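You operate a simulated robot arm through the tools that you are given. There is no shell and no other tool. Be economical: measure what you need, move in short steps, check, and stop when the job is done.

Carry out the task below with a simulated two-armed robot. There is one attempt and no reset: what you move stays moved.

Task
Wipe up the spill on the top of the end table with the grey rag there and put it back.

Only the result counts: the job must be done as asked and must still hold three seconds after the hand-in. Knocking over, shifting, dropping, spilling or breaking anything else fails it.

Robot
Two 7-joint arms with two-finger parallel grippers on one trunk, on a base that drives. Base frame: it is fixed to the floor where the robot stands at the start and does not move with it; the origin is under the middle of the robot, x ahead of it, y to its left, z up; the surface under the hand at the start is at about z = 696. Units: mm, degrees, N and s.
The left shoulder is at the start at [50, 187, 985], the right one opposite. With the tool pointing down near the work surface each hand reaches from about 100 to 660 mm from the robot's upright axis, wherever it stands, measured 20 degrees to its own side. Payload 3.43 kg a hand.
Tool frame (each hand has its own): the origin (TCP) lies between the finger pads and is the grasp point; the fingertips stand 30 mm ahead of it; z points along the fingers, y is the line along which they close. Largest opening 94 mm; finger width 28, thickness 10; the body of the gripper, 50 by 96 mm, starts 55 mm behind the TCP.
Orientation is that of the tool frame in the base frame, as a unit quaternion [x, y, z, w]. With the fingers straight down and closing along the base's y, the tool's x points along the base's -x, its y along +y and its z along -z.

Tools
- The arms move only by the tool jog_arm. It takes "left_deltas", "right_deltas" or both (then of equal length, played together; a hand with none holds still); each is one flat list of numbers, 7 for each row, row after row: the shift along the tool's x, y, z in units of 100 mm (1.0 is 100 mm), then the turn, a rotation vector about the tool's x, y, z in units of 45 degrees (1.0 is 45 degrees), then the closure, from 0 (fully open) to 1 (shut). In form: [tx, ty, tz, ax, ay, az, claw, tx, ty, tz, ax, ay, az, claw, ...]. A call has 1 to 20 rows; each row is the pose to reach, as a shift and turn from the pose commanded when the call began, along the tool's axes at that moment. A call with a number of a shift or a turn outside -1 to 1 is refused whole. Each row takes 0.2 s and may step no farther than 50 mm and 8.6 degrees from the row before; otherwise, or with a gripper value out of range, the whole call is refused. Where a pose cannot be reached the arm comes as near as it can. A force on the tool above 40 N (or 10 N above the force at the start of the call, whichever is more), or a blocked arm, ends the call early, and 0.2 s more pass. The fingers move at their own pace (about 153 mm/s each) and stop on an object; they squeeze with about 34 N. The grip force told is the motor's: it shows also when the fingers shut on nothing. Time passes only in rows, and 0.2 s behind the last, so rows that repeat a pose let the fingers close. It gives the time, the measured TCP pose, the force on the tool (base axes), the opening and the grip force at its end, in the units of the frame above (readings bear some noise), with the torque about the TCP (base axes, N m) and any sound that the robot's microphone picked up.
- Cameras (640 x 400 px; columns grow to the right, rows downward): "scene" is now at [142.2, -27.7, 1146.6]; the picture's right is [-0.31, -0.95, 0.00], its down [-0.54, 0.18, -0.82] and it looks along [0.78, -0.25, -0.57] (base axes); focal length 279 px, centre (320, 200). "left" rides on the left gripper at [76, -14, -102] in its tool frame; the picture's right is [0.18, 0.98, 0.00], its down [-0.75, 0.14, -0.64] and it looks along [-0.63, 0.12, 0.77] (tool axes); focal length 243 px, centre (320, 200). "right" rides on the right gripper at [76, 14, -103] in its tool frame; the picture's right is [-0.18, 0.98, 0.00], its down [-0.75, -0.14, -0.64] and it looks along [-0.63, -0.12, 0.77] (tool axes); focal length 243 px, centre (320, 200). There is no depth. A picture from a camera that has moved, and an enlarged one, comes with that camera's place and axes in the base frame and with its lens.
- grab_frame(camera): a new picture of that camera. It takes no simulated time.
- slide_trunk(by): slides the trunk up (or, below 0, down) by that many mm; the arms and the scene camera ride with it, the base frame stays. It gives what a move gives, with no picture.
- roll_base(legs): drives the robot by 1 to 6 legs, each [ahead, left, turn to the left] in mm, mm and degrees, along the robot's own axes; the way and the turn of a leg run together, so that a leg with both is an arc; at most 1500 mm and 180 degrees a leg. The arms and the cameras ride along, it lands a little off, and it stops where it bumps. It gives what a move gives.
- head_to(pan, tilt): turns the head with the scene camera to pan (to the left, within 80 degrees either way) and tilt (down, from -29 to 69), counted from straight ahead of the robot. It gives what a move gives.
- close_up(camera, box): a new picture of the part [left, top, right, bottom] of that camera's present view, enlarged. It takes no simulated time.
- hand_in(): hands the job in; it is judged then, once.

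Go step by step. Nothing tells you exact positions but the pictures and the camera data: compare them with the known pose of the tool, close in by small moves and look again before you grip or let go. The budget is 120 turns and 92 pictures, counting those below and the enlarged ones. Unless the task says otherwise, let go and move clear before handing in, and close with one line.

The tools are called after ">>>" as name(argument=value, ...) on one line, values as JSON. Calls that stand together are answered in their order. jog_arm: Moves the arms, as the interface text tells. Its arguments: {"type":"object","properties":{"left_deltas":{"type":"array","items":{"type":"number"}},"right_deltas":{"type":"array","items":{"type":"number"}}},"required":[]} The other tools are called the same way: slide_trunk (by) slides the trunk up or down; roll_base (legs) drives the base; head_to (pan, tilt) turns the head that bears the scene camera; grab_frame (camera) takes a picture; close_up (camera, box) takes an enlarged picture of a part of a camera's view; hand_in () hands the job in.

At the start:

```text
time_s: 0.0
left_tool_pos: [443.5, 55.7, 955.8]
left_orientation: [-0.001, 1.0, 0.0, 0.0]
left_contact_force: [-0.2, 0.1, -0.3]
left_ft_torque: [-0.01, 0.01, -0.04]
left_gripper_width: 93.6
left_grip_force: 0.0
right_tool_pos: [456.2, -338.6, 883.8]
right_orientation: [0.0, 1.0, 0.0, 0.0]
right_contact_force: [0.3, 0.4, -0.5]
right_ft_torque: [0.01, -0.04, -0.02]
right_gripper_width: 94.2
right_grip_force: 0.0
trunk travel left (down, up): [-200.0, 232.0]
robot x, y, heading: [-0.7, -0.1, 0.3]
head pan, tilt: [-17.9, 34.9]
```

scene: 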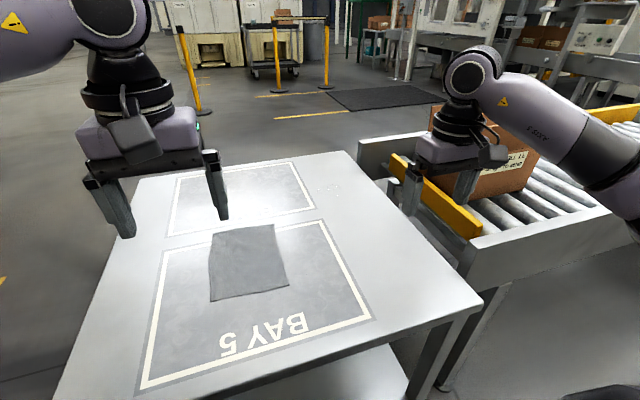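
right: 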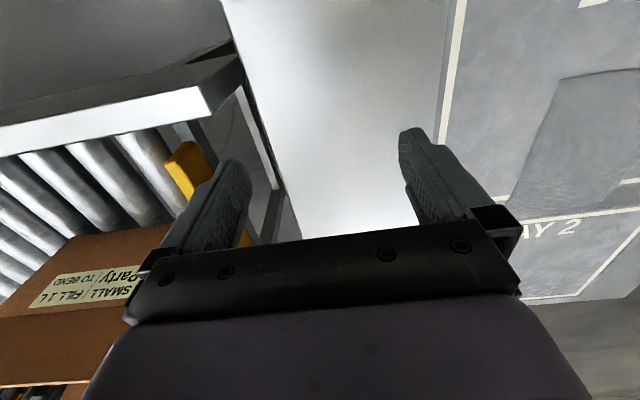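
left: 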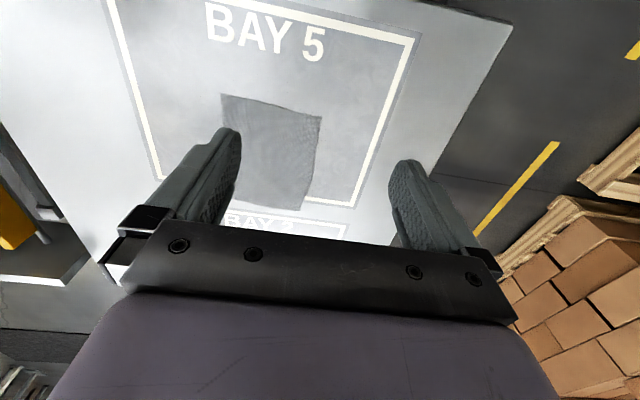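

The grey rag lies at the middle of the table; the spill isn't obvious, perhaps faint marks near the far right edge. I enlarge the view to find it.

>>> close_up(camera="scene", box=[240, 140, 400, 240])

>>> close_up(camera="scene", box=[120, 200, 440, 400])

```text
4.00 times, centred on (320, 190) of scene
camera zoom: at [142.2, -27.7, 1146.6], right [-0.31, -0.95, 0.0], down [-0.54, 0.18, -0.82], along [0.78, -0.25, -0.57], focal length 1118 px, centre (320, 240)
```

zoom: 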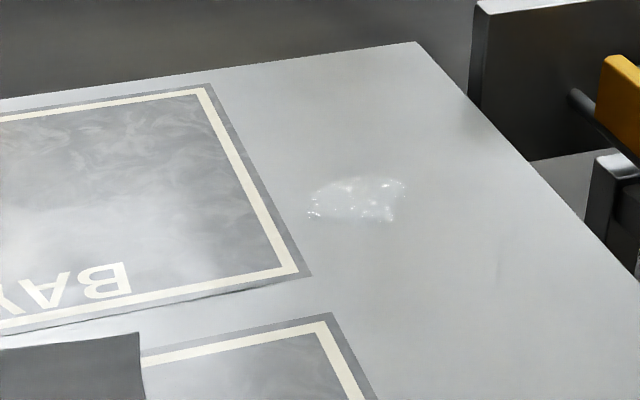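

```text
2.00 times, centred on (280, 300) of scene
camera zoom: at [142.2, -27.7, 1146.6], right [-0.31, -0.95, 0.0], down [-0.54, 0.18, -0.82], along [0.78, -0.25, -0.57], focal length 559 px, centre (400, 0)
```

zoom: 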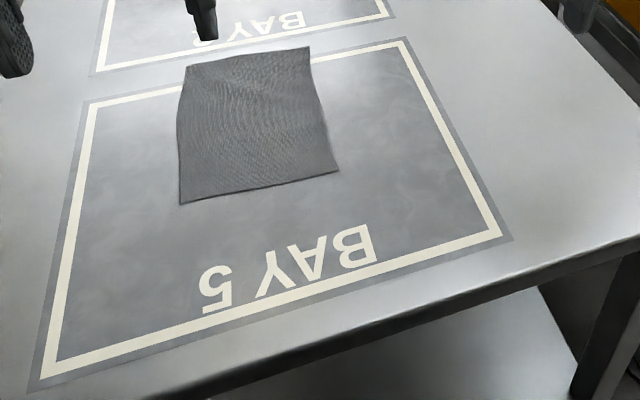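

The spill is a clear puddle at about (798, -269), roughly 75 x 60 mm, and the rag is flat and centred near (600, -10), about 200 x 146. The spill is out of reach from here, so I look at the room between base and table.

>>> head_to(pan=-20, tilt=69)

>>> grab_frame(camera="scene")

>>> head_to(pan=-70, tilt=45)

>>> grab_frame(camera="scene")

```text
time_s: 1.0
left_tool_pos: [443.8, 53.8, 956.1]
left_orientation: [0.0, 1.0, 0.0, 0.0]
left_contact_force: [-0.1, -0.5, -0.8]
left_ft_torque: [0.02, 0.04, 0.01]
left_gripper_width: 94.0
left_grip_force: 0.0
right_tool_pos: [457.0, -338.8, 882.6]
right_orientation: [0.001, 1.0, 0.0, 0.0]
right_contact_force: [0.6, -0.4, -0.1]
right_ft_torque: [-0.01, -0.03, -0.05]
right_gripper_width: 94.1
right_grip_force: 0.0
trunk travel left (down, up): [-200.0, 232.0]
robot x, y, heading: [1.4, -1.0, -0.0]
head pan, tilt: [-20.0, 68.8]
```

```text
86 pictures are left
camera scene: at [111.0, -19.7, 1102.8], right [-0.34, -0.94, 0.0], down [-0.88, 0.32, -0.36], along [0.34, -0.12, -0.93], focal length 279 px, centre (320, 200)
```

scene: 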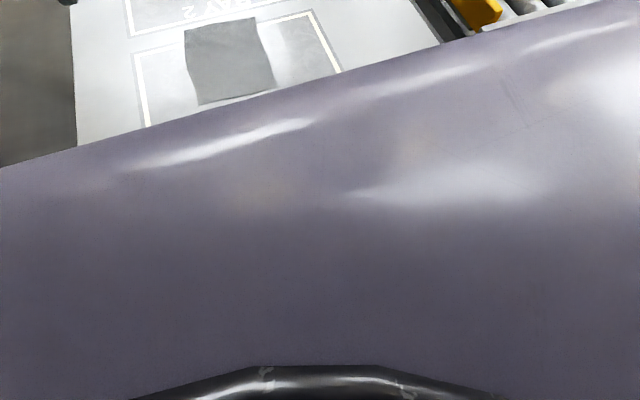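

```text
time_s: 2.2
left_tool_pos: [444.1, 54.3, 955.7]
left_orientation: [-0.001, 1.0, 0.0, 0.0]
left_contact_force: [0.2, 0.1, 0.3]
left_ft_torque: [0.02, 0.0, 0.05]
left_gripper_width: 93.9
left_grip_force: 0.0
right_tool_pos: [456.2, -339.0, 883.2]
right_orientation: [0.001, 1.0, 0.0, 0.0]
right_contact_force: [0.1, -0.4, 0.9]
right_ft_torque: [0.03, 0.0, 0.02]
right_gripper_width: 93.9
right_grip_force: 0.1
trunk travel left (down, up): [-200.0, 232.0]
robot x, y, heading: [-0.3, -2.1, 0.0]
head pan, tilt: [-70.0, 45.0]
```

```text
85 pictures are left
camera scene: at [86.3, -77.0, 1131.6], right [-0.94, -0.34, 0.0], down [-0.24, 0.66, -0.71], along [0.24, -0.66, -0.71], focal length 279 px, centre (320, 200)
```

scene: 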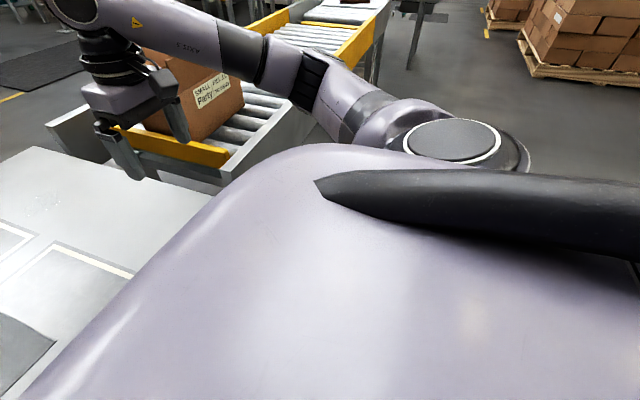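

The conveyor runs off to the right with its near side at x≈440, so the base can shift right. Turning left brings the right shoulder closer to the table, so I do that in place.

>>> roll_base(legs=[[0, -150, 0], [0, 0, 40]])

>>> head_to(pan=-50, tilt=40)

>>> grab_frame(camera="scene")

>>> grab_frame(camera="right")

```text
time_s: 6.0
left_tool_pos: [302.9, 178.3, 956.0]
left_orientation: [-0.346, 0.938, 0.0, 0.0]
left_contact_force: [0.2, -0.6, 0.0]
left_ft_torque: [0.0, -0.01, 0.0]
left_gripper_width: 94.0
left_grip_force: 0.0
right_tool_pos: [566.2, -113.2, 882.4]
right_orientation: [-0.344, 0.939, 0.0, 0.0]
right_contact_force: [0.3, -0.5, -0.5]
right_ft_torque: [0.01, 0.03, 0.01]
right_gripper_width: 94.0
right_grip_force: 0.1
trunk travel left (down, up): [-200.0, 232.0]
robot x, y, heading: [-2.1, -152.4, 40.1]
head pan, tilt: [-70.0, 45.0]
```

```text
time_s: 6.8
left_tool_pos: [302.0, 177.6, 955.2]
left_orientation: [-0.346, 0.938, 0.0, -0.001]
left_contact_force: [0.1, -0.9, -0.2]
left_ft_torque: [0.02, 0.0, 0.05]
left_gripper_width: 94.0
left_grip_force: 0.0
right_tool_pos: [567.2, -113.3, 882.3]
right_orientation: [-0.344, 0.939, 0.0, 0.0]
right_contact_force: [-0.1, 0.5, -0.1]
right_ft_torque: [0.0, 0.08, 0.01]
right_gripper_width: 94.1
right_grip_force: 0.0
trunk travel left (down, up): [-200.0, 232.0]
robot x, y, heading: [-1.9, -153.6, 40.5]
head pan, tilt: [-50.0, 40.0]
```

```text
84 pictures are left
camera scene: at [128.2, -128.3, 1138.8], right [-0.17, -0.99, 0.0], down [-0.63, 0.11, -0.77], along [0.75, -0.13, -0.64], focal length 279 px, centre (320, 200)
```

scene: 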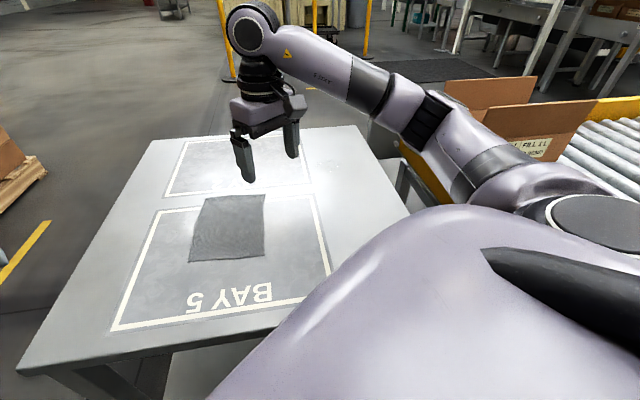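

```text
83 pictures are left
camera right: at [498.1, -151.8, 985.0], right [-0.5, 0.87, 0.0], down [0.67, 0.38, 0.64], along [0.56, 0.32, -0.77], focal length 243 px, centre (320, 200)
```

right: 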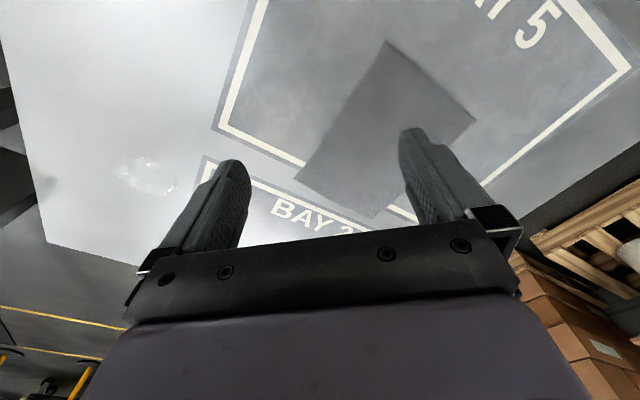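

Both are now seen by the right hand: spill at about (795, -268), rag unchanged. I move the right hand above the rag's centre with the fingers closing along the base y.

>>> jog_arm(right_deltas=[-0.18, 0.115, 0.16, 0, 0, 0.178, 0, -0.366, 0.23, 0.32, 0, 0, 0.356, 0, -0.55, 0.346, 0.48, 0, 0, 0.534, 0, -0.73, 0.46, 0.64, 0, 0, 0.712, 0.1, -0.915, 0.577, 0.8, 0, 0, 0.889, 0.2, -0.915, 0.577, 0.8, 0, 0, 0.889, 0.3])

>>> grab_frame(camera="right")

>>> grab_frame(camera="scene")

```text
time_s: 8.2
left_tool_pos: [302.3, 177.4, 956.0]
left_orientation: [-0.345, 0.939, 0.0, 0.0]
left_contact_force: [0.1, -0.9, 0.7]
left_ft_torque: [0.01, 0.03, 0.02]
left_gripper_width: 94.1
left_grip_force: 0.1
right_tool_pos: [598.9, -8.7, 802.5]
right_orientation: [-0.001, 1.0, 0.0, 0.0]
right_contact_force: [-0.5, 0.6, 0.3]
right_ft_torque: [0.04, -0.02, -0.01]
right_gripper_width: 65.9
right_grip_force: 0.1
trunk travel left (down, up): [-200.0, 232.0]
robot x, y, heading: [-4.1, -153.3, 40.3]
head pan, tilt: [-50.0, 40.0]
```

```text
82 pictures are left
camera right: at [521.4, 5.1, 905.1], right [0.18, 0.98, 0.0], down [0.75, -0.14, 0.64], along [0.63, -0.12, -0.77], focal length 243 px, centre (320, 200)
```

right: 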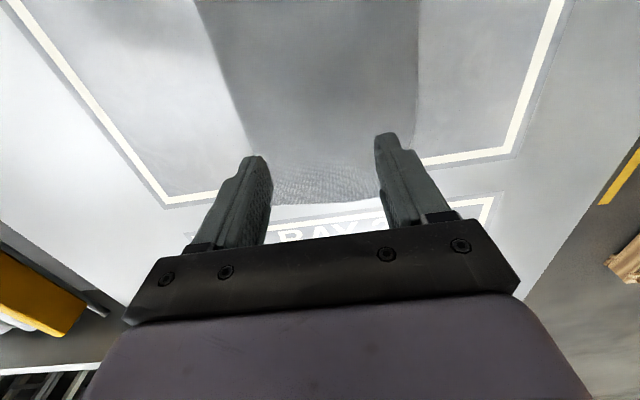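

```text
81 pictures are left
camera scene: at [128.2, -128.2, 1138.9], right [-0.17, -0.99, 0.0], down [-0.63, 0.11, -0.77], along [0.76, -0.13, -0.64], focal length 279 px, centre (320, 200)
```

scene: 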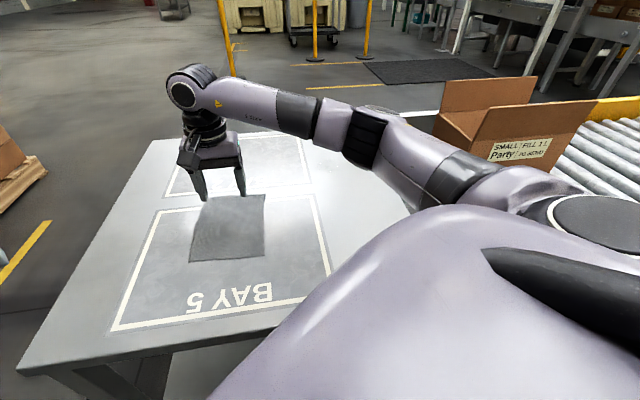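

The hand is above the rag. I lower until the fingertips touch lightly.

>>> jog_arm(right_deltas=[0, 0, 0.3, 0, 0, 0, 0.3, 0, 0, 0.55, 0, 0, 0, 0.3, 0, 0, 0.65, 0, 0, 0, 0.3, 0, 0, 0.7, 0, 0, 0, 0.3, 0, 0, 0.73, 0, 0, 0, 0.3, 0, 0, 0.75, 0, 0, 0, 0.3])

>>> grab_frame(camera="right")

>>> close_up(camera="scene", box=[140, 120, 340, 280])

```text
time_s: 9.7
left_tool_pos: [302.9, 177.8, 955.7]
left_orientation: [-0.345, 0.939, 0.0, 0.001]
left_contact_force: [0.8, -0.1, -0.3]
left_ft_torque: [0.0, 0.0, -0.01]
left_gripper_width: 93.8
left_grip_force: 0.1
right_tool_pos: [599.0, -10.2, 727.8]
right_orientation: [-0.003, 1.0, 0.0, 0.0]
right_contact_force: [0.0, -0.8, 0.0]
right_ft_torque: [0.01, -0.04, 0.02]
right_gripper_width: 65.7
right_grip_force: 0.0
trunk travel left (down, up): [-200.0, 232.0]
robot x, y, heading: [1.7, -151.9, 40.7]
head pan, tilt: [-50.0, 40.0]
```

```text
80 pictures are left
camera right: at [521.2, 3.6, 830.3], right [0.18, 0.98, 0.0], down [0.75, -0.14, 0.64], along [0.63, -0.11, -0.77], focal length 243 px, centre (320, 200)
```

right: 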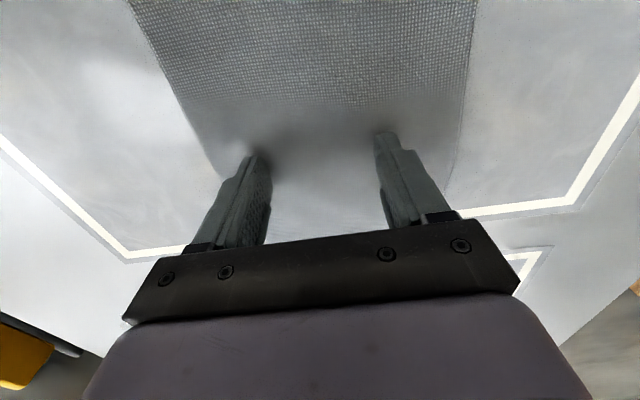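

```text
2.50 times, centred on (240, 200) of scene
camera zoom: at [128.2, -128.2, 1138.9], right [-0.17, -0.99, 0.0], down [-0.63, 0.11, -0.77], along [0.76, -0.13, -0.64], focal length 699 px, centre (520, 200)
```

zoom: 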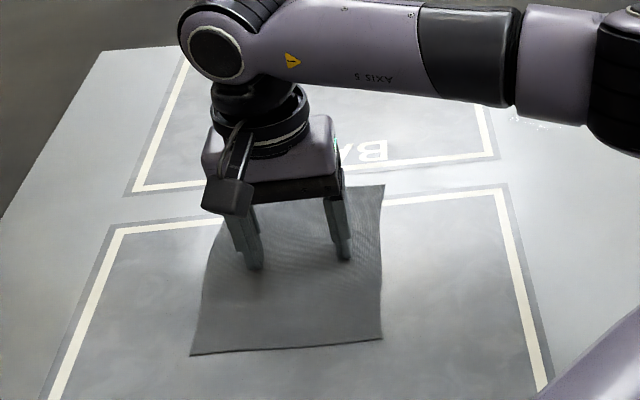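

The tips are just above the rag. I press lightly and close to pinch a fold.

>>> jog_arm(right_deltas=[0, 0, 0.02, 0, 0, 0, 0.3, 0, 0, 0.035, 0, 0, 0, 0.3, 0, 0, 0.035, 0, 0, 0, 0.6, 0, 0, 0.035, 0, 0, 0, 1, 0, 0, 0.035, 0, 0, 0, 1, 0, 0, 0.035, 0, 0, 0, 1])

>>> grab_frame(camera="right")

>>> close_up(camera="scene", box=[140, 120, 340, 280])

```text
time_s: 11.1
left_tool_pos: [301.5, 177.3, 956.2]
left_orientation: [-0.345, 0.939, 0.0, 0.0]
left_contact_force: [0.4, -0.1, -0.5]
left_ft_torque: [-0.01, -0.01, 0.0]
left_gripper_width: 93.9
left_grip_force: 0.1
right_tool_pos: [599.2, -11.1, 727.8]
right_orientation: [-0.003, 1.0, 0.001, 0.002]
right_contact_force: [3.1, 0.6, 23.4]
right_ft_torque: [-0.08, 0.04, 0.05]
right_gripper_width: 3.3
right_grip_force: 34.1
trunk travel left (down, up): [-200.0, 232.0]
robot x, y, heading: [1.5, -149.4, 40.0]
head pan, tilt: [-50.0, 40.0]
```

```text
78 pictures are left
camera right: at [520.8, 3.1, 829.3], right [0.18, 0.98, 0.0], down [0.75, -0.14, 0.64], along [0.63, -0.11, -0.76], focal length 243 px, centre (320, 200)
```

right: 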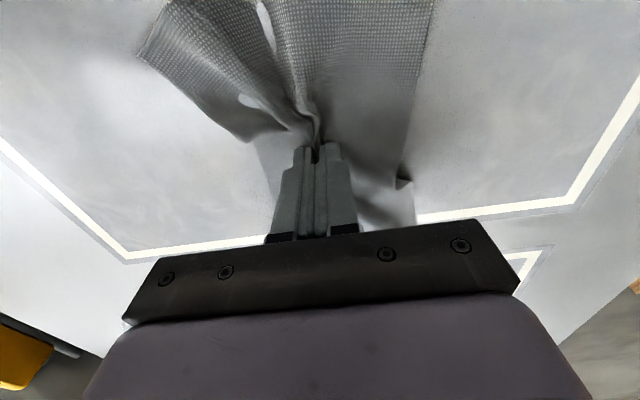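

```text
2.50 times, centred on (240, 200) of scene
camera zoom: at [126.5, -128.7, 1139.3], right [-0.17, -0.99, 0.0], down [-0.63, 0.11, -0.77], along [0.76, -0.13, -0.64], focal length 699 px, centre (520, 200)
```

zoom: 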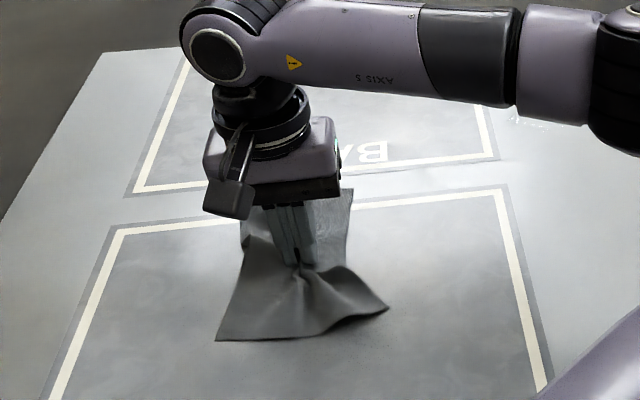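

It is real cloth and a fold is pinched. I lift it.

>>> jog_arm(right_deltas=[0, 0, -0.2, 0, 0, 0, 1, 0, 0, -0.45, 0, 0, 0, 1, 0, 0, -0.75, 0, 0, 0, 1, 0, 0, -1.0, 0, 0, 0, 1, 0, 0, -1.0, 0, 0, 0, 1])

>>> grab_frame(camera="scene")

>>> grab_frame(camera="right")

```text
time_s: 12.2
left_tool_pos: [302.0, 179.0, 955.0]
left_orientation: [-0.345, 0.939, 0.001, 0.0]
left_contact_force: [0.7, -0.6, -0.5]
left_ft_torque: [0.0, 0.0, 0.0]
left_gripper_width: 94.2
left_grip_force: 0.1
right_tool_pos: [598.9, -11.6, 824.3]
right_orientation: [-0.002, 1.0, -0.001, 0.0]
right_contact_force: [0.0, 0.1, -0.2]
right_ft_torque: [-0.02, 0.02, 0.04]
right_gripper_width: 3.0
right_grip_force: 34.2
trunk travel left (down, up): [-200.0, 232.0]
robot x, y, heading: [-0.1, -151.5, 40.5]
head pan, tilt: [-50.0, 40.0]
```

```text
76 pictures are left
camera scene: at [128.2, -128.2, 1138.9], right [-0.17, -0.99, 0.0], down [-0.63, 0.11, -0.77], along [0.76, -0.13, -0.64], focal length 279 px, centre (320, 200)
```

scene: 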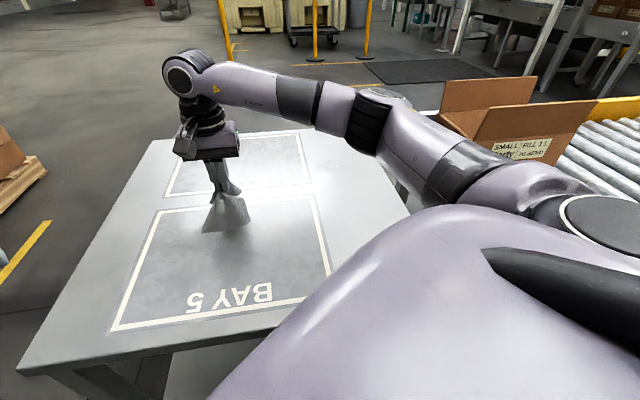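

```text
75 pictures are left
camera right: at [520.8, 3.6, 925.7], right [0.18, 0.98, 0.0], down [0.75, -0.14, 0.64], along [0.63, -0.11, -0.77], focal length 243 px, centre (320, 200)
```

right: 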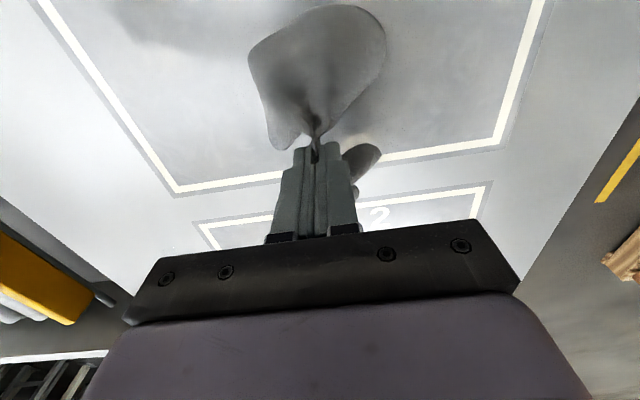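

The rag is held. I carry it towards the spill in three moves of the same height.

>>> jog_arm(right_deltas=[-0.12, -0.21, 0, 0, 0, 0, 1, -0.25, -0.42, 0, 0, 0, 0, 1, -0.37, -0.63, 0, 0, 0, 0, 1, -0.5, -0.84, 0, 0, 0, 0, 1])

>>> jog_arm(right_deltas=[-0.12, -0.21, 0, 0, 0, 0, 1, -0.25, -0.42, 0, 0, 0, 0, 1, -0.37, -0.63, 0, 0, 0, 0, 1, -0.5, -0.84, 0, 0, 0, 0, 1])

>>> jog_arm(right_deltas=[-0.12, -0.21, 0, 0, 0, 0, 1, -0.25, -0.42, 0, 0, 0, 0, 1, -0.37, -0.63, 0, 0, 0, 0, 1, -0.5, -0.84, 0, 0, 0, 0, 1])

>>> grab_frame(camera="right")

>>> grab_frame(camera="scene")

```text
time_s: 13.2
left_tool_pos: [302.8, 178.2, 956.3]
left_orientation: [-0.345, 0.939, -0.001, 0.0]
left_contact_force: [0.3, 0.4, -0.3]
left_ft_torque: [-0.02, -0.02, -0.03]
left_gripper_width: 94.0
left_grip_force: 0.1
right_tool_pos: [651.6, -95.6, 824.7]
right_orientation: [-0.004, 1.0, -0.001, 0.001]
right_contact_force: [-0.3, 0.2, -0.4]
right_ft_torque: [0.02, -0.02, 0.01]
right_gripper_width: 3.1
right_grip_force: 33.9
trunk travel left (down, up): [-200.0, 232.0]
robot x, y, heading: [-1.6, -147.8, 40.2]
head pan, tilt: [-50.0, 40.0]
```

```text
time_s: 14.2
left_tool_pos: [303.1, 178.0, 956.7]
left_orientation: [-0.346, 0.938, 0.0, 0.0]
left_contact_force: [0.0, 0.3, 0.4]
left_ft_torque: [0.01, -0.01, 0.03]
left_gripper_width: 93.9
left_grip_force: 0.0
right_tool_pos: [698.4, -180.0, 824.1]
right_orientation: [-0.002, 1.0, -0.001, 0.001]
right_contact_force: [-0.3, -0.4, -0.5]
right_ft_torque: [0.03, -0.04, 0.06]
right_gripper_width: 3.1
right_grip_force: 34.4
trunk travel left (down, up): [-200.0, 232.0]
robot x, y, heading: [0.9, -147.3, 40.4]
head pan, tilt: [-50.0, 40.0]
```

```text
time_s: 15.2
left_tool_pos: [302.1, 177.8, 955.7]
left_orientation: [-0.345, 0.939, 0.0, 0.0]
left_contact_force: [0.2, -0.3, 0.5]
left_ft_torque: [0.01, -0.02, -0.04]
left_gripper_width: 93.7
left_grip_force: 0.1
right_tool_pos: [749.5, -263.7, 824.2]
right_orientation: [-0.004, 1.0, 0.0, 0.0]
right_contact_force: [-0.1, 0.1, -0.4]
right_ft_torque: [0.0, 0.0, 0.01]
right_gripper_width: 3.0
right_grip_force: 34.4
trunk travel left (down, up): [-200.0, 232.0]
robot x, y, heading: [-0.8, -148.4, 40.2]
head pan, tilt: [-50.0, 40.0]
```

```text
74 pictures are left
camera right: at [672.8, -248.1, 927.0], right [0.18, 0.98, 0.0], down [0.75, -0.14, 0.64], along [0.63, -0.11, -0.77], focal length 243 px, centre (320, 200)
```

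right: 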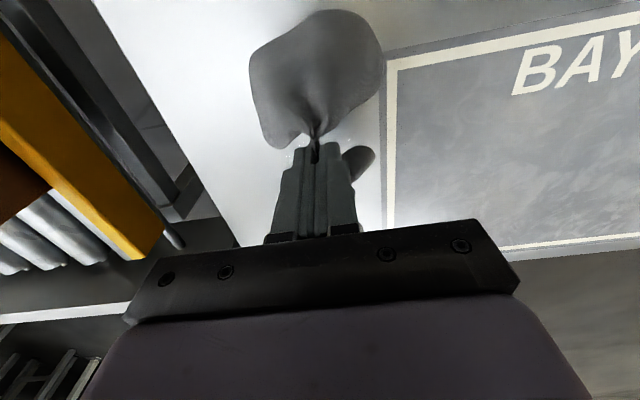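

```text
73 pictures are left
camera scene: at [128.3, -128.2, 1138.8], right [-0.17, -0.99, 0.0], down [-0.63, 0.11, -0.77], along [0.76, -0.13, -0.64], focal length 279 px, centre (320, 200)
```

scene: 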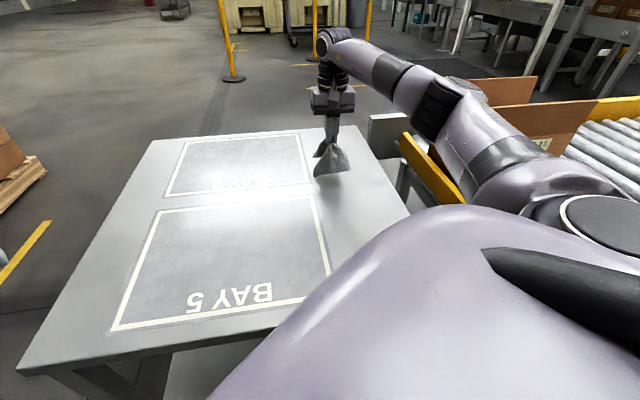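

The spill is just ahead of the hanging rag. I lower it onto the table just short of the spill.

>>> jog_arm(right_deltas=[0, 0, 0.3, 0, 0, 0, 1, 0, 0, 0.6, 0, 0, 0, 1, 0, 0, 0.8, 0, 0, 0, 1, 0, 0, 0.9, 0, 0, 0, 1, 0, 0, 0.94, 0, 0, 0, 1, 0, 0, 0.96, 0, 0, 0, 1])

>>> grab_frame(camera="right")

>>> close_up(camera="scene", box=[240, 80, 440, 205])

```text
time_s: 16.6
left_tool_pos: [301.9, 177.2, 956.6]
left_orientation: [-0.346, 0.938, 0.0, -0.001]
left_contact_force: [-0.1, 0.1, -0.3]
left_ft_torque: [0.01, -0.01, -0.01]
left_gripper_width: 93.8
left_grip_force: 0.2
right_tool_pos: [750.5, -262.5, 729.5]
right_orientation: [-0.002, 1.0, -0.001, 0.001]
right_contact_force: [0.7, -0.3, 5.8]
right_ft_torque: [-0.06, 0.05, 0.02]
right_gripper_width: 3.2
right_grip_force: 34.7
trunk travel left (down, up): [-200.0, 232.0]
robot x, y, heading: [-1.9, -152.6, 40.4]
head pan, tilt: [-50.0, 40.0]
```

```text
72 pictures are left
camera right: at [672.1, -248.5, 831.2], right [0.18, 0.98, 0.0], down [0.75, -0.14, 0.64], along [0.63, -0.11, -0.77], focal length 243 px, centre (320, 200)
```

right: 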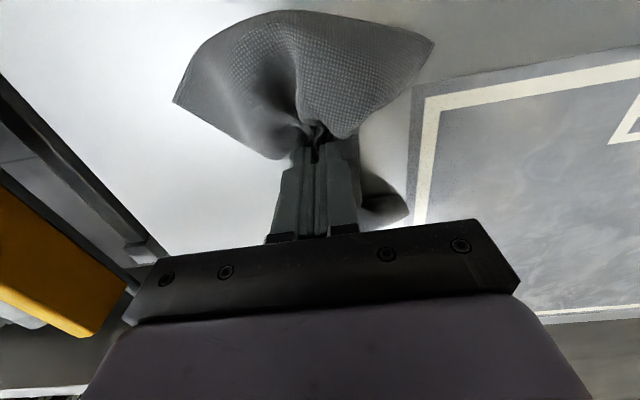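

```text
3.20 times, centred on (340, 142) of scene
camera zoom: at [127.7, -128.2, 1139.0], right [-0.17, -0.99, 0.0], down [-0.63, 0.11, -0.77], along [0.76, -0.13, -0.64], focal length 894 px, centre (256, 384)
```

zoom: 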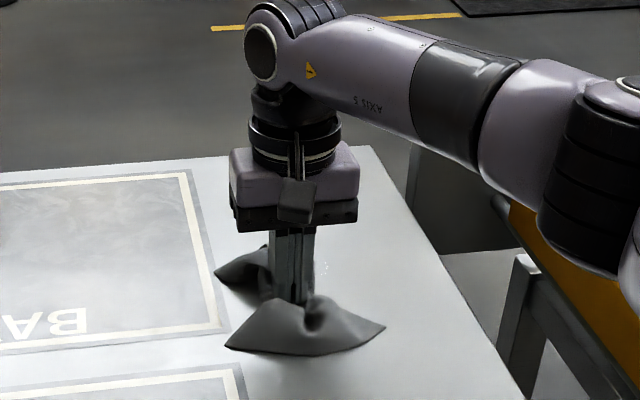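

Light contact at about 6 N. Now I wipe in a zigzag over the whole spill area.

>>> jog_arm(right_deltas=[-0.3, 0, 0.01, 0, 0, 0, 1, -0.6, 0, 0.01, 0, 0, 0, 1, -0.9, 0, 0.01, 0, 0, 0, 1, -0.9, 0.2, 0.01, 0, 0, 0, 1, -0.6, 0.2, 0.01, 0, 0, 0, 1, -0.3, 0.2, 0.01, 0, 0, 0, 1, 0, 0.2, 0.01, 0, 0, 0, 1, 0, 0.4, 0.01, 0, 0, 0, 1, -0.3, 0.4, 0.01, 0, 0, 0, 1, -0.6, 0.4, 0.01, 0, 0, 0, 1, -0.9, 0.4, 0.01, 0, 0, 0, 1, -0.9, 0.1, 0.01, 0, 0, 0, 1, -0.9, -0.2, 0.01, 0, 0, 0, 1, -0.6, -0.2, 0.01, 0, 0, 0, 1, -0.3, -0.2, 0.01, 0, 0, 0, 1, 0, -0.2, 0.01, 0, 0, 0, 1, 0, -0.45, 0.01, 0, 0, 0, 1, -0.3, -0.45, 0.01, 0, 0, 0, 1, -0.6, -0.45, 0.01, 0, 0, 0, 1, -0.9, -0.45, 0.01, 0, 0, 0, 1])

>>> grab_frame(camera="right")

>>> close_up(camera="scene", box=[240, 80, 440, 205])

```text
time_s: 20.9
left_tool_pos: [301.9, 177.9, 954.9]
left_orientation: [-0.345, 0.938, 0.0, 0.0]
left_contact_force: [0.3, -0.3, 0.6]
left_ft_torque: [0.0, 0.02, -0.04]
left_gripper_width: 93.9
left_grip_force: 0.1
right_tool_pos: [781.9, -306.1, 728.5]
right_orientation: [-0.004, 1.0, 0.0, 0.0]
right_contact_force: [-0.5, 0.0, 4.0]
right_ft_torque: [-0.01, 0.05, 0.02]
right_gripper_width: 3.0
right_grip_force: 33.7
right hand out of reach, approached as far as the arm can: row 2, 3, 4, 5, 9, 10, 11, 12, 13, 14, 19, 20
trunk travel left (down, up): [-200.0, 232.0]
robot x, y, heading: [-0.7, -150.7, 40.2]
head pan, tilt: [-50.0, 40.0]
```

```text
70 pictures are left
camera right: at [703.5, -291.6, 831.1], right [0.18, 0.98, 0.0], down [0.75, -0.14, 0.64], along [0.63, -0.11, -0.77], focal length 243 px, centre (320, 200)
```

right: 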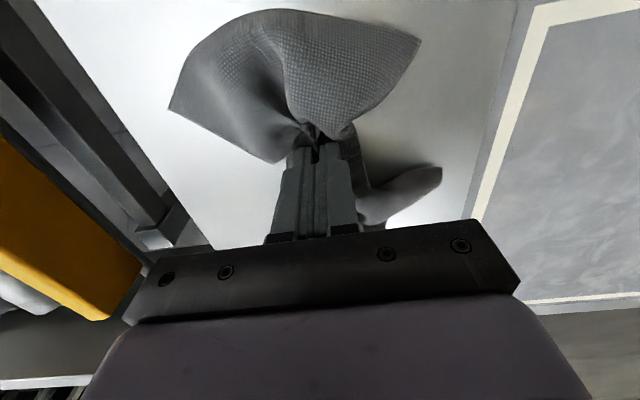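

```text
3.20 times, centred on (340, 142) of scene
camera zoom: at [127.8, -128.3, 1139.0], right [-0.17, -0.99, 0.0], down [-0.63, 0.11, -0.77], along [0.76, -0.13, -0.64], focal length 894 px, centre (256, 384)
```

zoom: 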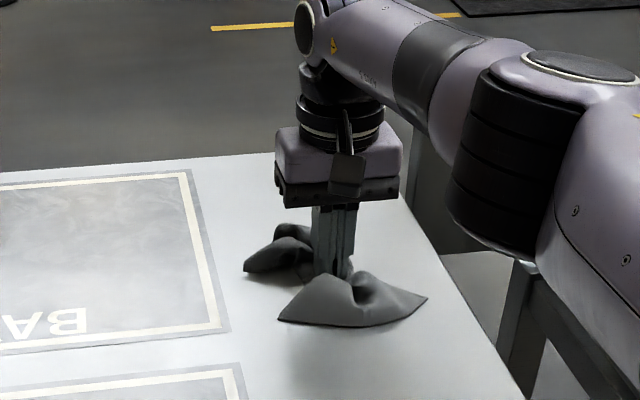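

The arm ran out at x≈782, and the spill reaches to 828. I lift a bit, then shift the base about 60 mm in +x.

>>> jog_arm(right_deltas=[0.2, 0.1, -0.2, 0, 0, 0, 1, 0.4, 0.2, -0.4, 0, 0, 0, 1, 0.6, 0.3, -0.6, 0, 0, 0, 1, 0.6, 0.4, -0.8, 0, 0, 0, 1])

>>> roll_base(legs=[[46, -39, 0]])

>>> grab_frame(camera="scene")

>>> grab_frame(camera="right")

```text
time_s: 21.9
left_tool_pos: [303.3, 178.6, 955.8]
left_orientation: [-0.345, 0.938, 0.001, 0.001]
left_contact_force: [-0.2, 0.1, 0.3]
left_ft_torque: [0.02, 0.0, 0.0]
left_gripper_width: 93.9
left_grip_force: 0.0
right_tool_pos: [720.9, -266.6, 807.1]
right_orientation: [-0.003, 1.0, -0.001, 0.001]
right_contact_force: [0.4, -0.6, -0.4]
right_ft_torque: [0.01, 0.01, 0.01]
right_gripper_width: 2.8
right_grip_force: 34.7
trunk travel left (down, up): [-200.0, 232.0]
robot x, y, heading: [-1.3, -154.0, 40.1]
head pan, tilt: [-50.0, 40.0]
```

```text
time_s: 22.9
left_tool_pos: [346.0, 175.9, 955.5]
left_orientation: [-0.344, 0.939, 0.0, 0.0]
left_contact_force: [-0.4, 0.2, -0.8]
left_ft_torque: [0.03, 0.03, -0.01]
left_gripper_width: 94.2
left_grip_force: 0.0
right_tool_pos: [765.2, -267.0, 807.8]
right_orientation: [-0.002, 1.0, 0.0, 0.0]
right_contact_force: [0.6, -0.3, -0.5]
right_ft_torque: [-0.02, -0.05, 0.03]
right_gripper_width: 3.0
right_grip_force: 34.0
trunk travel left (down, up): [-200.0, 232.0]
robot x, y, heading: [43.6, -151.7, 40.2]
head pan, tilt: [-50.0, 40.0]
stopped in leg 1: the robot was blocked; the commanded pose is now the measured one
```

```text
68 pictures are left
camera scene: at [171.8, -128.6, 1138.9], right [-0.17, -0.99, 0.0], down [-0.63, 0.11, -0.77], along [0.76, -0.13, -0.64], focal length 279 px, centre (320, 200)
```

scene: 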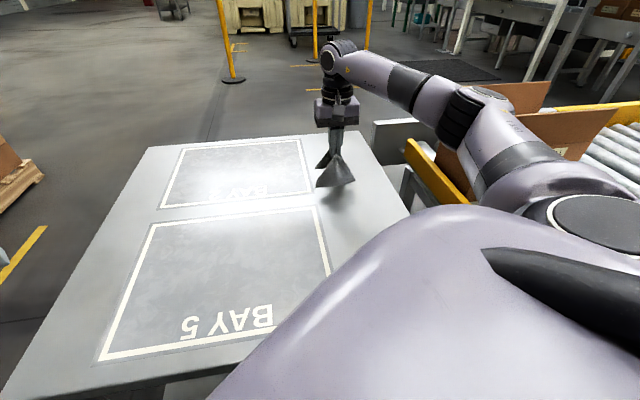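

```text
67 pictures are left
camera right: at [687.0, -252.3, 910.1], right [0.18, 0.98, 0.0], down [0.75, -0.14, 0.64], along [0.63, -0.12, -0.77], focal length 243 px, centre (320, 200)
```

right: 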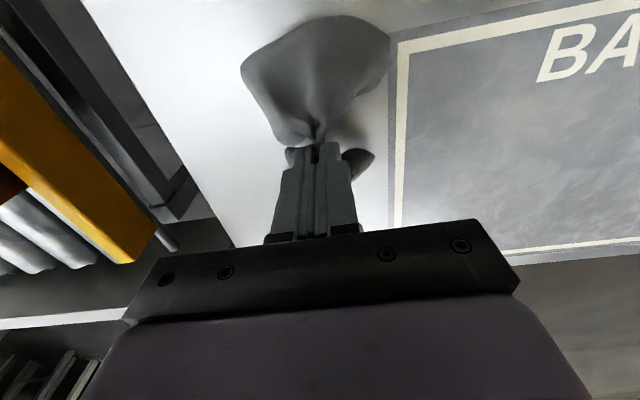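

The base bumped after 44 mm; comparing pictures, the table hasn't shifted. I back off a few mm and look for what remains of the spill, moving the rag aside.

>>> roll_base(legs=[[-5, 4, 0]])

>>> jog_arm(right_deltas=[0.3, 0.1, 0, 0, 0, 0, 1, 0.6, 0.3, 0, 0, 0, 0, 1, 0.9, 0.6, 0, 0, 0, 0, 1, 0.9, 0.95, 0, 0, 0, 0, 1])

>>> close_up(camera="scene", box=[240, 105, 440, 230])

>>> grab_frame(camera="right")

```text
time_s: 23.6
left_tool_pos: [339.1, 176.5, 955.7]
left_orientation: [-0.345, 0.939, 0.0, 0.0]
left_contact_force: [0.0, -0.3, 0.0]
left_ft_torque: [0.01, -0.02, 0.01]
left_gripper_width: 94.1
left_grip_force: 0.0
right_tool_pos: [758.7, -267.4, 807.2]
right_orientation: [-0.003, 1.0, 0.0, 0.0]
right_contact_force: [0.8, 0.6, 0.2]
right_ft_torque: [-0.04, -0.04, 0.04]
right_gripper_width: 3.3
right_grip_force: 33.7
trunk travel left (down, up): [-200.0, 232.0]
robot x, y, heading: [37.2, -149.9, 40.1]
head pan, tilt: [-50.0, 40.0]
```

```text
time_s: 24.6
left_tool_pos: [339.9, 175.8, 955.0]
left_orientation: [-0.345, 0.939, 0.001, 0.0]
left_contact_force: [-0.6, 0.0, -0.4]
left_ft_torque: [-0.01, 0.01, 0.01]
left_gripper_width: 94.0
left_grip_force: 0.1
right_tool_pos: [668.3, -171.4, 808.2]
right_orientation: [-0.002, 1.0, -0.002, 0.0]
right_contact_force: [0.4, 0.1, -0.1]
right_ft_torque: [0.0, 0.01, 0.0]
right_gripper_width: 2.8
right_grip_force: 34.0
trunk travel left (down, up): [-200.0, 232.0]
robot x, y, heading: [35.9, -151.4, 40.3]
head pan, tilt: [-50.0, 40.0]
```

```text
3.20 times, centred on (340, 168) of scene
camera zoom: at [165.3, -128.7, 1138.9], right [-0.17, -0.99, 0.0], down [-0.63, 0.11, -0.77], along [0.76, -0.13, -0.64], focal length 894 px, centre (256, 304)
```

zoom: 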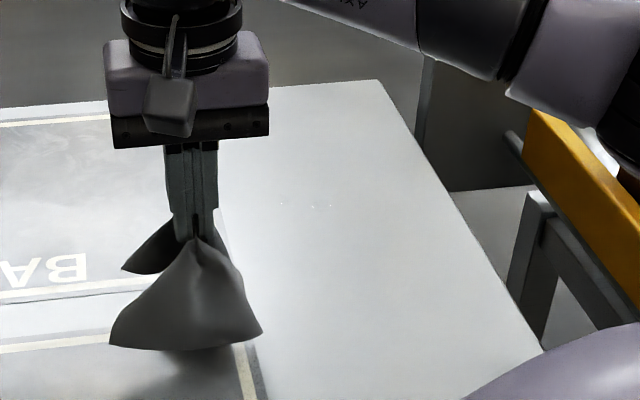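

```text
65 pictures are left
camera right: at [589.9, -156.2, 911.7], right [0.18, 0.98, 0.0], down [0.75, -0.14, 0.64], along [0.63, -0.12, -0.77], focal length 243 px, centre (320, 200)
```

right: 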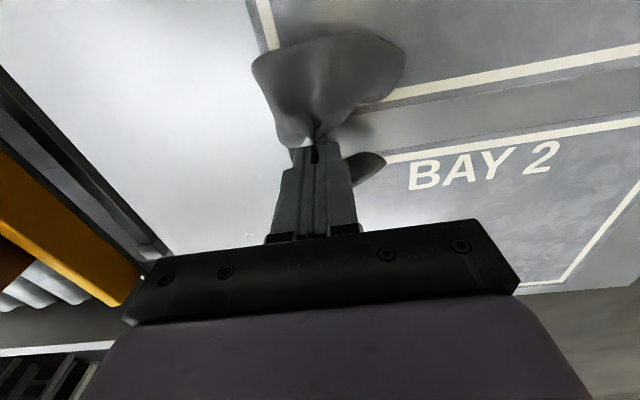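

Only specks remain at about (820, -260 to -308). I go back with the hand tilted 20° forward for extra reach.

>>> jog_arm(right_deltas=[-0.2, -0.2, 0, 0, 0, 0, 1, -0.4, -0.4, 0, 0, -0.12, 0, 1, -0.6, -0.6, 0, 0, -0.24, 0, 1, -0.8, -0.8, 0, 0, -0.34, 0, 1, -0.92, -0.98, 0, 0, -0.444, 0, 1, -0.92, -0.98, 0, 0, -0.444, 0, 1])

>>> jog_arm(right_deltas=[0, 0, 0.25, 0, 0, 0, 1, 0, 0, 0.5, 0, 0, 0, 1, -0.02, 0, 0.678, 0, 0, 0, 1, -0.005, 0, 0.72, 0, 0, 0, 1])

>>> close_up(camera="scene", box=[240, 105, 440, 230])

```text
time_s: 26.0
left_tool_pos: [340.3, 176.7, 956.2]
left_orientation: [-0.344, 0.939, 0.0, -0.001]
left_contact_force: [-0.1, 0.4, 0.6]
left_ft_torque: [0.0, -0.04, -0.06]
left_gripper_width: 94.1
left_grip_force: 0.1
right_tool_pos: [761.9, -270.2, 808.3]
right_orientation: [-0.002, 0.985, 0.001, 0.175]
right_contact_force: [-1.2, -0.1, -0.4]
right_ft_torque: [0.03, -0.01, 0.0]
right_gripper_width: 2.5
right_grip_force: 34.2
trunk travel left (down, up): [-200.0, 232.0]
robot x, y, heading: [36.5, -154.5, 40.2]
head pan, tilt: [-50.0, 40.0]
```

```text
time_s: 27.0
left_tool_pos: [339.7, 175.6, 955.2]
left_orientation: [-0.345, 0.939, 0.0, 0.0]
left_contact_force: [-0.2, 0.3, 0.1]
left_ft_torque: [-0.01, -0.03, 0.01]
left_gripper_width: 94.1
left_grip_force: 0.1
right_tool_pos: [786.0, -269.4, 740.1]
right_orientation: [-0.004, 0.985, 0.001, 0.174]
right_contact_force: [-0.9, -0.4, -0.4]
right_ft_torque: [0.02, -0.04, 0.01]
right_gripper_width: 2.8
right_grip_force: 33.6
trunk travel left (down, up): [-200.0, 232.0]
robot x, y, heading: [39.0, -150.4, 40.1]
head pan, tilt: [-50.0, 40.0]
```

```text
3.20 times, centred on (340, 168) of scene
camera zoom: at [165.4, -128.8, 1138.9], right [-0.17, -0.99, 0.0], down [-0.63, 0.11, -0.77], along [0.76, -0.13, -0.64], focal length 894 px, centre (256, 304)
```

zoom: 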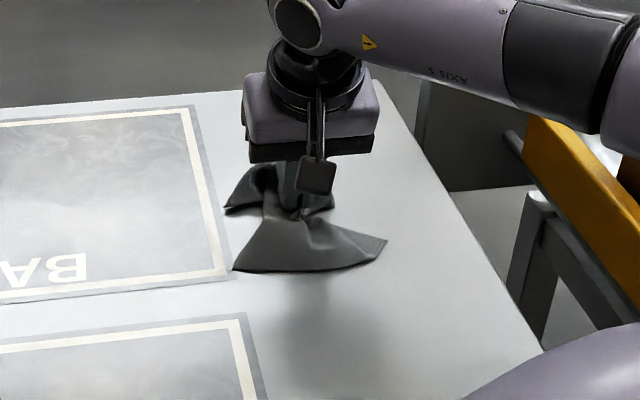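

Still just above the table. I press down and zigzag over the far part.

>>> jog_arm(right_deltas=[0.027, 0, 0.075, 0, 0, 0, 1, -0.161, 0, 0.143, 0, 0, 0, 1, -0.349, 0, 0.212, 0, 0, 0, 1, -0.49, 0, 0.263, 0, 0, 0, 1, -0.49, 0.2, 0.263, 0, 0, 0, 1, -0.349, 0.2, 0.212, 0, 0, 0, 1, -0.161, 0.2, 0.143, 0, 0, 0, 1, 0.027, 0.2, 0.075, 0, 0, 0, 1, 0.027, 0, 0.075, 0, 0, 0, 1, 0.027, -0.2, 0.075, 0, 0, 0, 1, -0.161, -0.2, 0.143, 0, 0, 0, 1, -0.349, -0.2, 0.212, 0, 0, 0, 1, -0.49, -0.2, 0.263, 0, 0, 0, 1, -0.49, -0.4, 0.263, 0, 0, 0, 1, -0.349, -0.4, 0.212, 0, 0, 0, 1, -0.161, -0.4, 0.143, 0, 0, 0, 1, -0.349, -0.4, 0.212, 0, 0, 0, 1, -0.349, -0.2, 0.212, 0, 0, 0, 1, -0.349, 0, 0.212, 0, 0, 0, 1, -0.349, 0.1, 0.212, 0, 0, 0, 1])

>>> close_up(camera="scene", box=[240, 105, 440, 230])

```text
time_s: 31.2
left_tool_pos: [340.1, 176.3, 955.7]
left_orientation: [-0.344, 0.939, 0.0, 0.0]
left_contact_force: [0.0, 0.4, -0.6]
left_ft_torque: [0.0, 0.0, -0.01]
left_gripper_width: 94.1
left_grip_force: 0.2
right_tool_pos: [824.2, -260.6, 732.0]
right_orientation: [-0.002, 0.985, 0.0, 0.174]
right_contact_force: [0.0, -0.7, 2.4]
right_ft_torque: [0.0, 0.01, 0.01]
right_gripper_width: 3.1
right_grip_force: 33.7
trunk travel left (down, up): [-200.0, 232.0]
robot x, y, heading: [40.7, -151.1, 40.2]
head pan, tilt: [-50.0, 40.0]
```

```text
3.20 times, centred on (340, 168) of scene
camera zoom: at [165.1, -128.8, 1138.9], right [-0.17, -0.99, 0.0], down [-0.63, 0.11, -0.77], along [0.76, -0.13, -0.64], focal length 894 px, centre (256, 304)
```

zoom: 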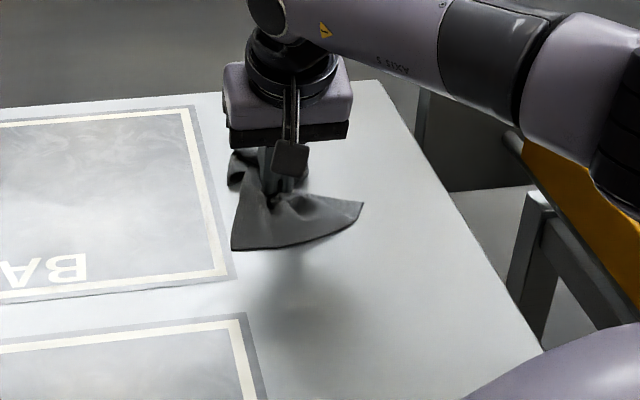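

All rows were reached with light pressure. I lift, untilt, and pull back to look.

>>> jog_arm(right_deltas=[0.05, 0, -0.23, 0, 0, 0, 1, 0.1, 0, -0.5, 0, 0, 0, 1, 0.2, 0, -0.7, 0, 0.15, 0, 1, 0.308, 0, -0.91, 0, 0.3, 0, 1, 0.308, 0, -0.91, 0, 0.444, 0, 1])

>>> jog_arm(right_deltas=[0.24, 0.24, 0, 0, 0, 0, 1, 0.48, 0.48, 0, 0, 0, 0, 1, 0.72, 0.72, 0, 0, 0, 0, 1, 0.97, 0.97, 0, 0, 0, 0, 1])

>>> close_up(camera="scene", box=[280, 125, 400, 200])

>>> grab_frame(camera="right")

```text
time_s: 32.4
left_tool_pos: [340.6, 176.9, 956.3]
left_orientation: [-0.345, 0.939, 0.0, 0.0]
left_contact_force: [-0.8, -0.1, 0.4]
left_ft_torque: [-0.02, 0.02, -0.01]
left_gripper_width: 93.8
left_grip_force: 0.2
right_tool_pos: [764.7, -259.4, 806.3]
right_orientation: [-0.003, 1.0, -0.001, -0.001]
right_contact_force: [1.2, -0.2, 0.4]
right_ft_torque: [0.01, 0.0, 0.02]
right_gripper_width: 2.8
right_grip_force: 34.0
trunk travel left (down, up): [-200.0, 232.0]
robot x, y, heading: [32.2, -150.2, 40.4]
head pan, tilt: [-50.0, 40.0]
```

```text
time_s: 33.4
left_tool_pos: [340.0, 176.9, 954.6]
left_orientation: [-0.344, 0.939, 0.0, 0.0]
left_contact_force: [0.4, -0.8, 0.0]
left_ft_torque: [0.01, 0.01, 0.02]
left_gripper_width: 94.0
left_grip_force: 0.0
right_tool_pos: [668.5, -164.5, 806.6]
right_orientation: [-0.001, 1.0, 0.0, -0.001]
right_contact_force: [0.3, -1.1, 0.5]
right_ft_torque: [-0.01, -0.01, 0.02]
right_gripper_width: 2.9
right_grip_force: 33.8
trunk travel left (down, up): [-200.0, 232.0]
robot x, y, heading: [40.1, -152.9, 40.1]
head pan, tilt: [-50.0, 40.0]
```

```text
5.33 times, centred on (340, 162) of scene
camera zoom: at [165.3, -128.7, 1138.9], right [-0.17, -0.99, 0.0], down [-0.63, 0.11, -0.77], along [0.76, -0.13, -0.64], focal length 1490 px, centre (213, 400)
```

zoom: 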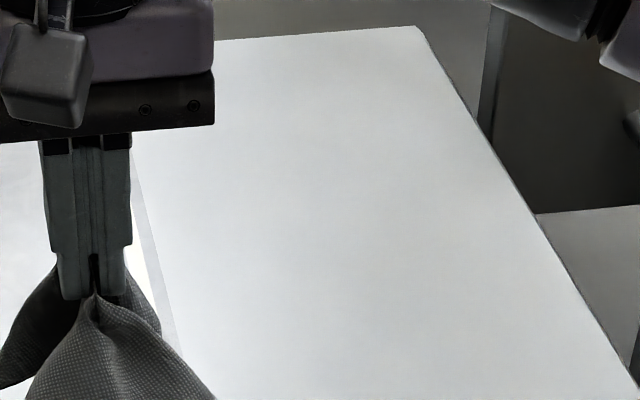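

```text
61 pictures are left
camera right: at [591.1, -148.8, 909.6], right [0.18, 0.98, 0.0], down [0.75, -0.14, 0.64], along [0.63, -0.12, -0.77], focal length 243 px, centre (320, 200)
```

right: 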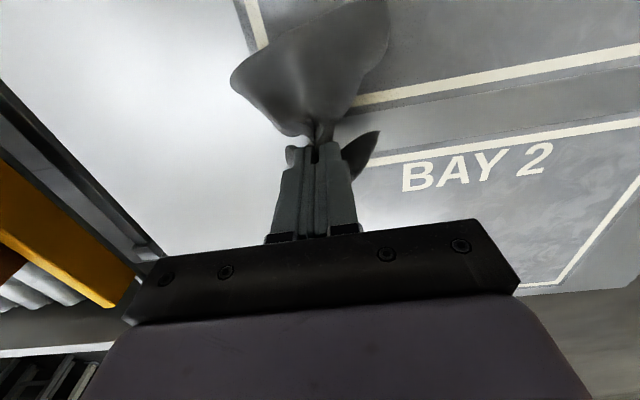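

The spill area is clean. I carry the rag back to where it was picked up (599, -11).

>>> jog_arm(right_deltas=[0.12, 0.26, 0, 0, 0, 0, 1, 0.24, 0.52, 0, 0, 0, 0, 1, 0.35, 0.77, 0, 0, 0, 0, 1])

>>> jog_arm(right_deltas=[0.12, 0.26, 0, 0, 0, 0, 1, 0.24, 0.52, 0, 0, 0, 0, 1, 0.35, 0.77, 0, 0, 0, 0, 1, 0.35, 0.77, 0, 0, 0, 0, 1])

>>> grab_frame(camera="right")

>>> close_up(camera="scene", box=[140, 120, 400, 300])

```text
time_s: 34.2
left_tool_pos: [339.7, 177.3, 955.2]
left_orientation: [-0.344, 0.939, -0.001, -0.001]
left_contact_force: [-0.3, 0.4, -0.1]
left_ft_torque: [-0.01, -0.02, -0.02]
left_gripper_width: 94.1
left_grip_force: 0.1
right_tool_pos: [634.5, -86.4, 806.4]
right_orientation: [-0.002, 1.0, -0.002, 0.0]
right_contact_force: [0.0, -0.4, 0.2]
right_ft_torque: [0.0, 0.03, 0.03]
right_gripper_width: 2.9
right_grip_force: 33.8
trunk travel left (down, up): [-200.0, 232.0]
robot x, y, heading: [34.6, -151.5, 40.3]
head pan, tilt: [-50.0, 40.0]
```

```text
time_s: 35.2
left_tool_pos: [339.6, 176.0, 955.5]
left_orientation: [-0.345, 0.939, 0.0, 0.001]
left_contact_force: [-0.4, 0.2, -0.5]
left_ft_torque: [-0.01, 0.01, -0.01]
left_gripper_width: 93.9
left_grip_force: 0.0
right_tool_pos: [598.5, -9.4, 807.4]
right_orientation: [-0.002, 1.0, -0.001, 0.0]
right_contact_force: [-0.9, 0.2, 0.8]
right_ft_torque: [-0.02, 0.03, 0.03]
right_gripper_width: 2.7
right_grip_force: 33.7
trunk travel left (down, up): [-200.0, 232.0]
robot x, y, heading: [33.9, -151.1, 40.2]
head pan, tilt: [-50.0, 40.0]
```

```text
60 pictures are left
camera right: at [520.6, 5.2, 909.6], right [0.18, 0.98, 0.0], down [0.75, -0.14, 0.64], along [0.63, -0.12, -0.77], focal length 243 px, centre (320, 200)
```

right: 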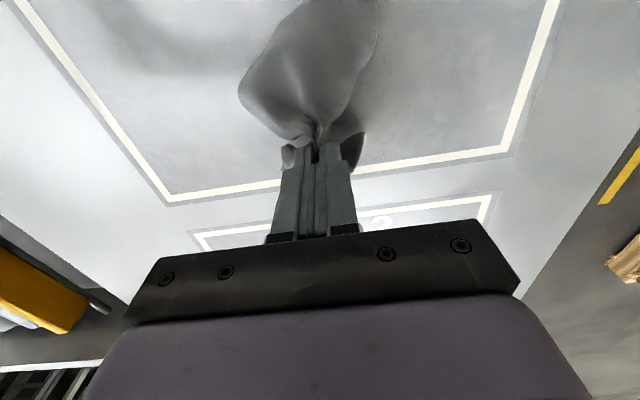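

```text
2.22 times, centred on (270, 210) of scene
camera zoom: at [165.3, -128.8, 1138.9], right [-0.17, -0.99, 0.0], down [-0.63, 0.11, -0.77], along [0.76, -0.13, -0.64], focal length 621 px, centre (431, 178)
```

zoom: 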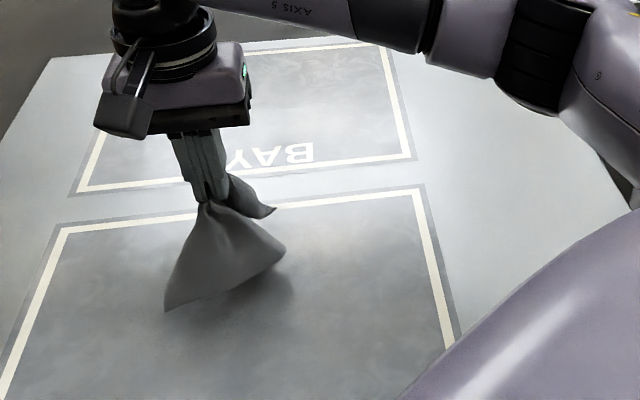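

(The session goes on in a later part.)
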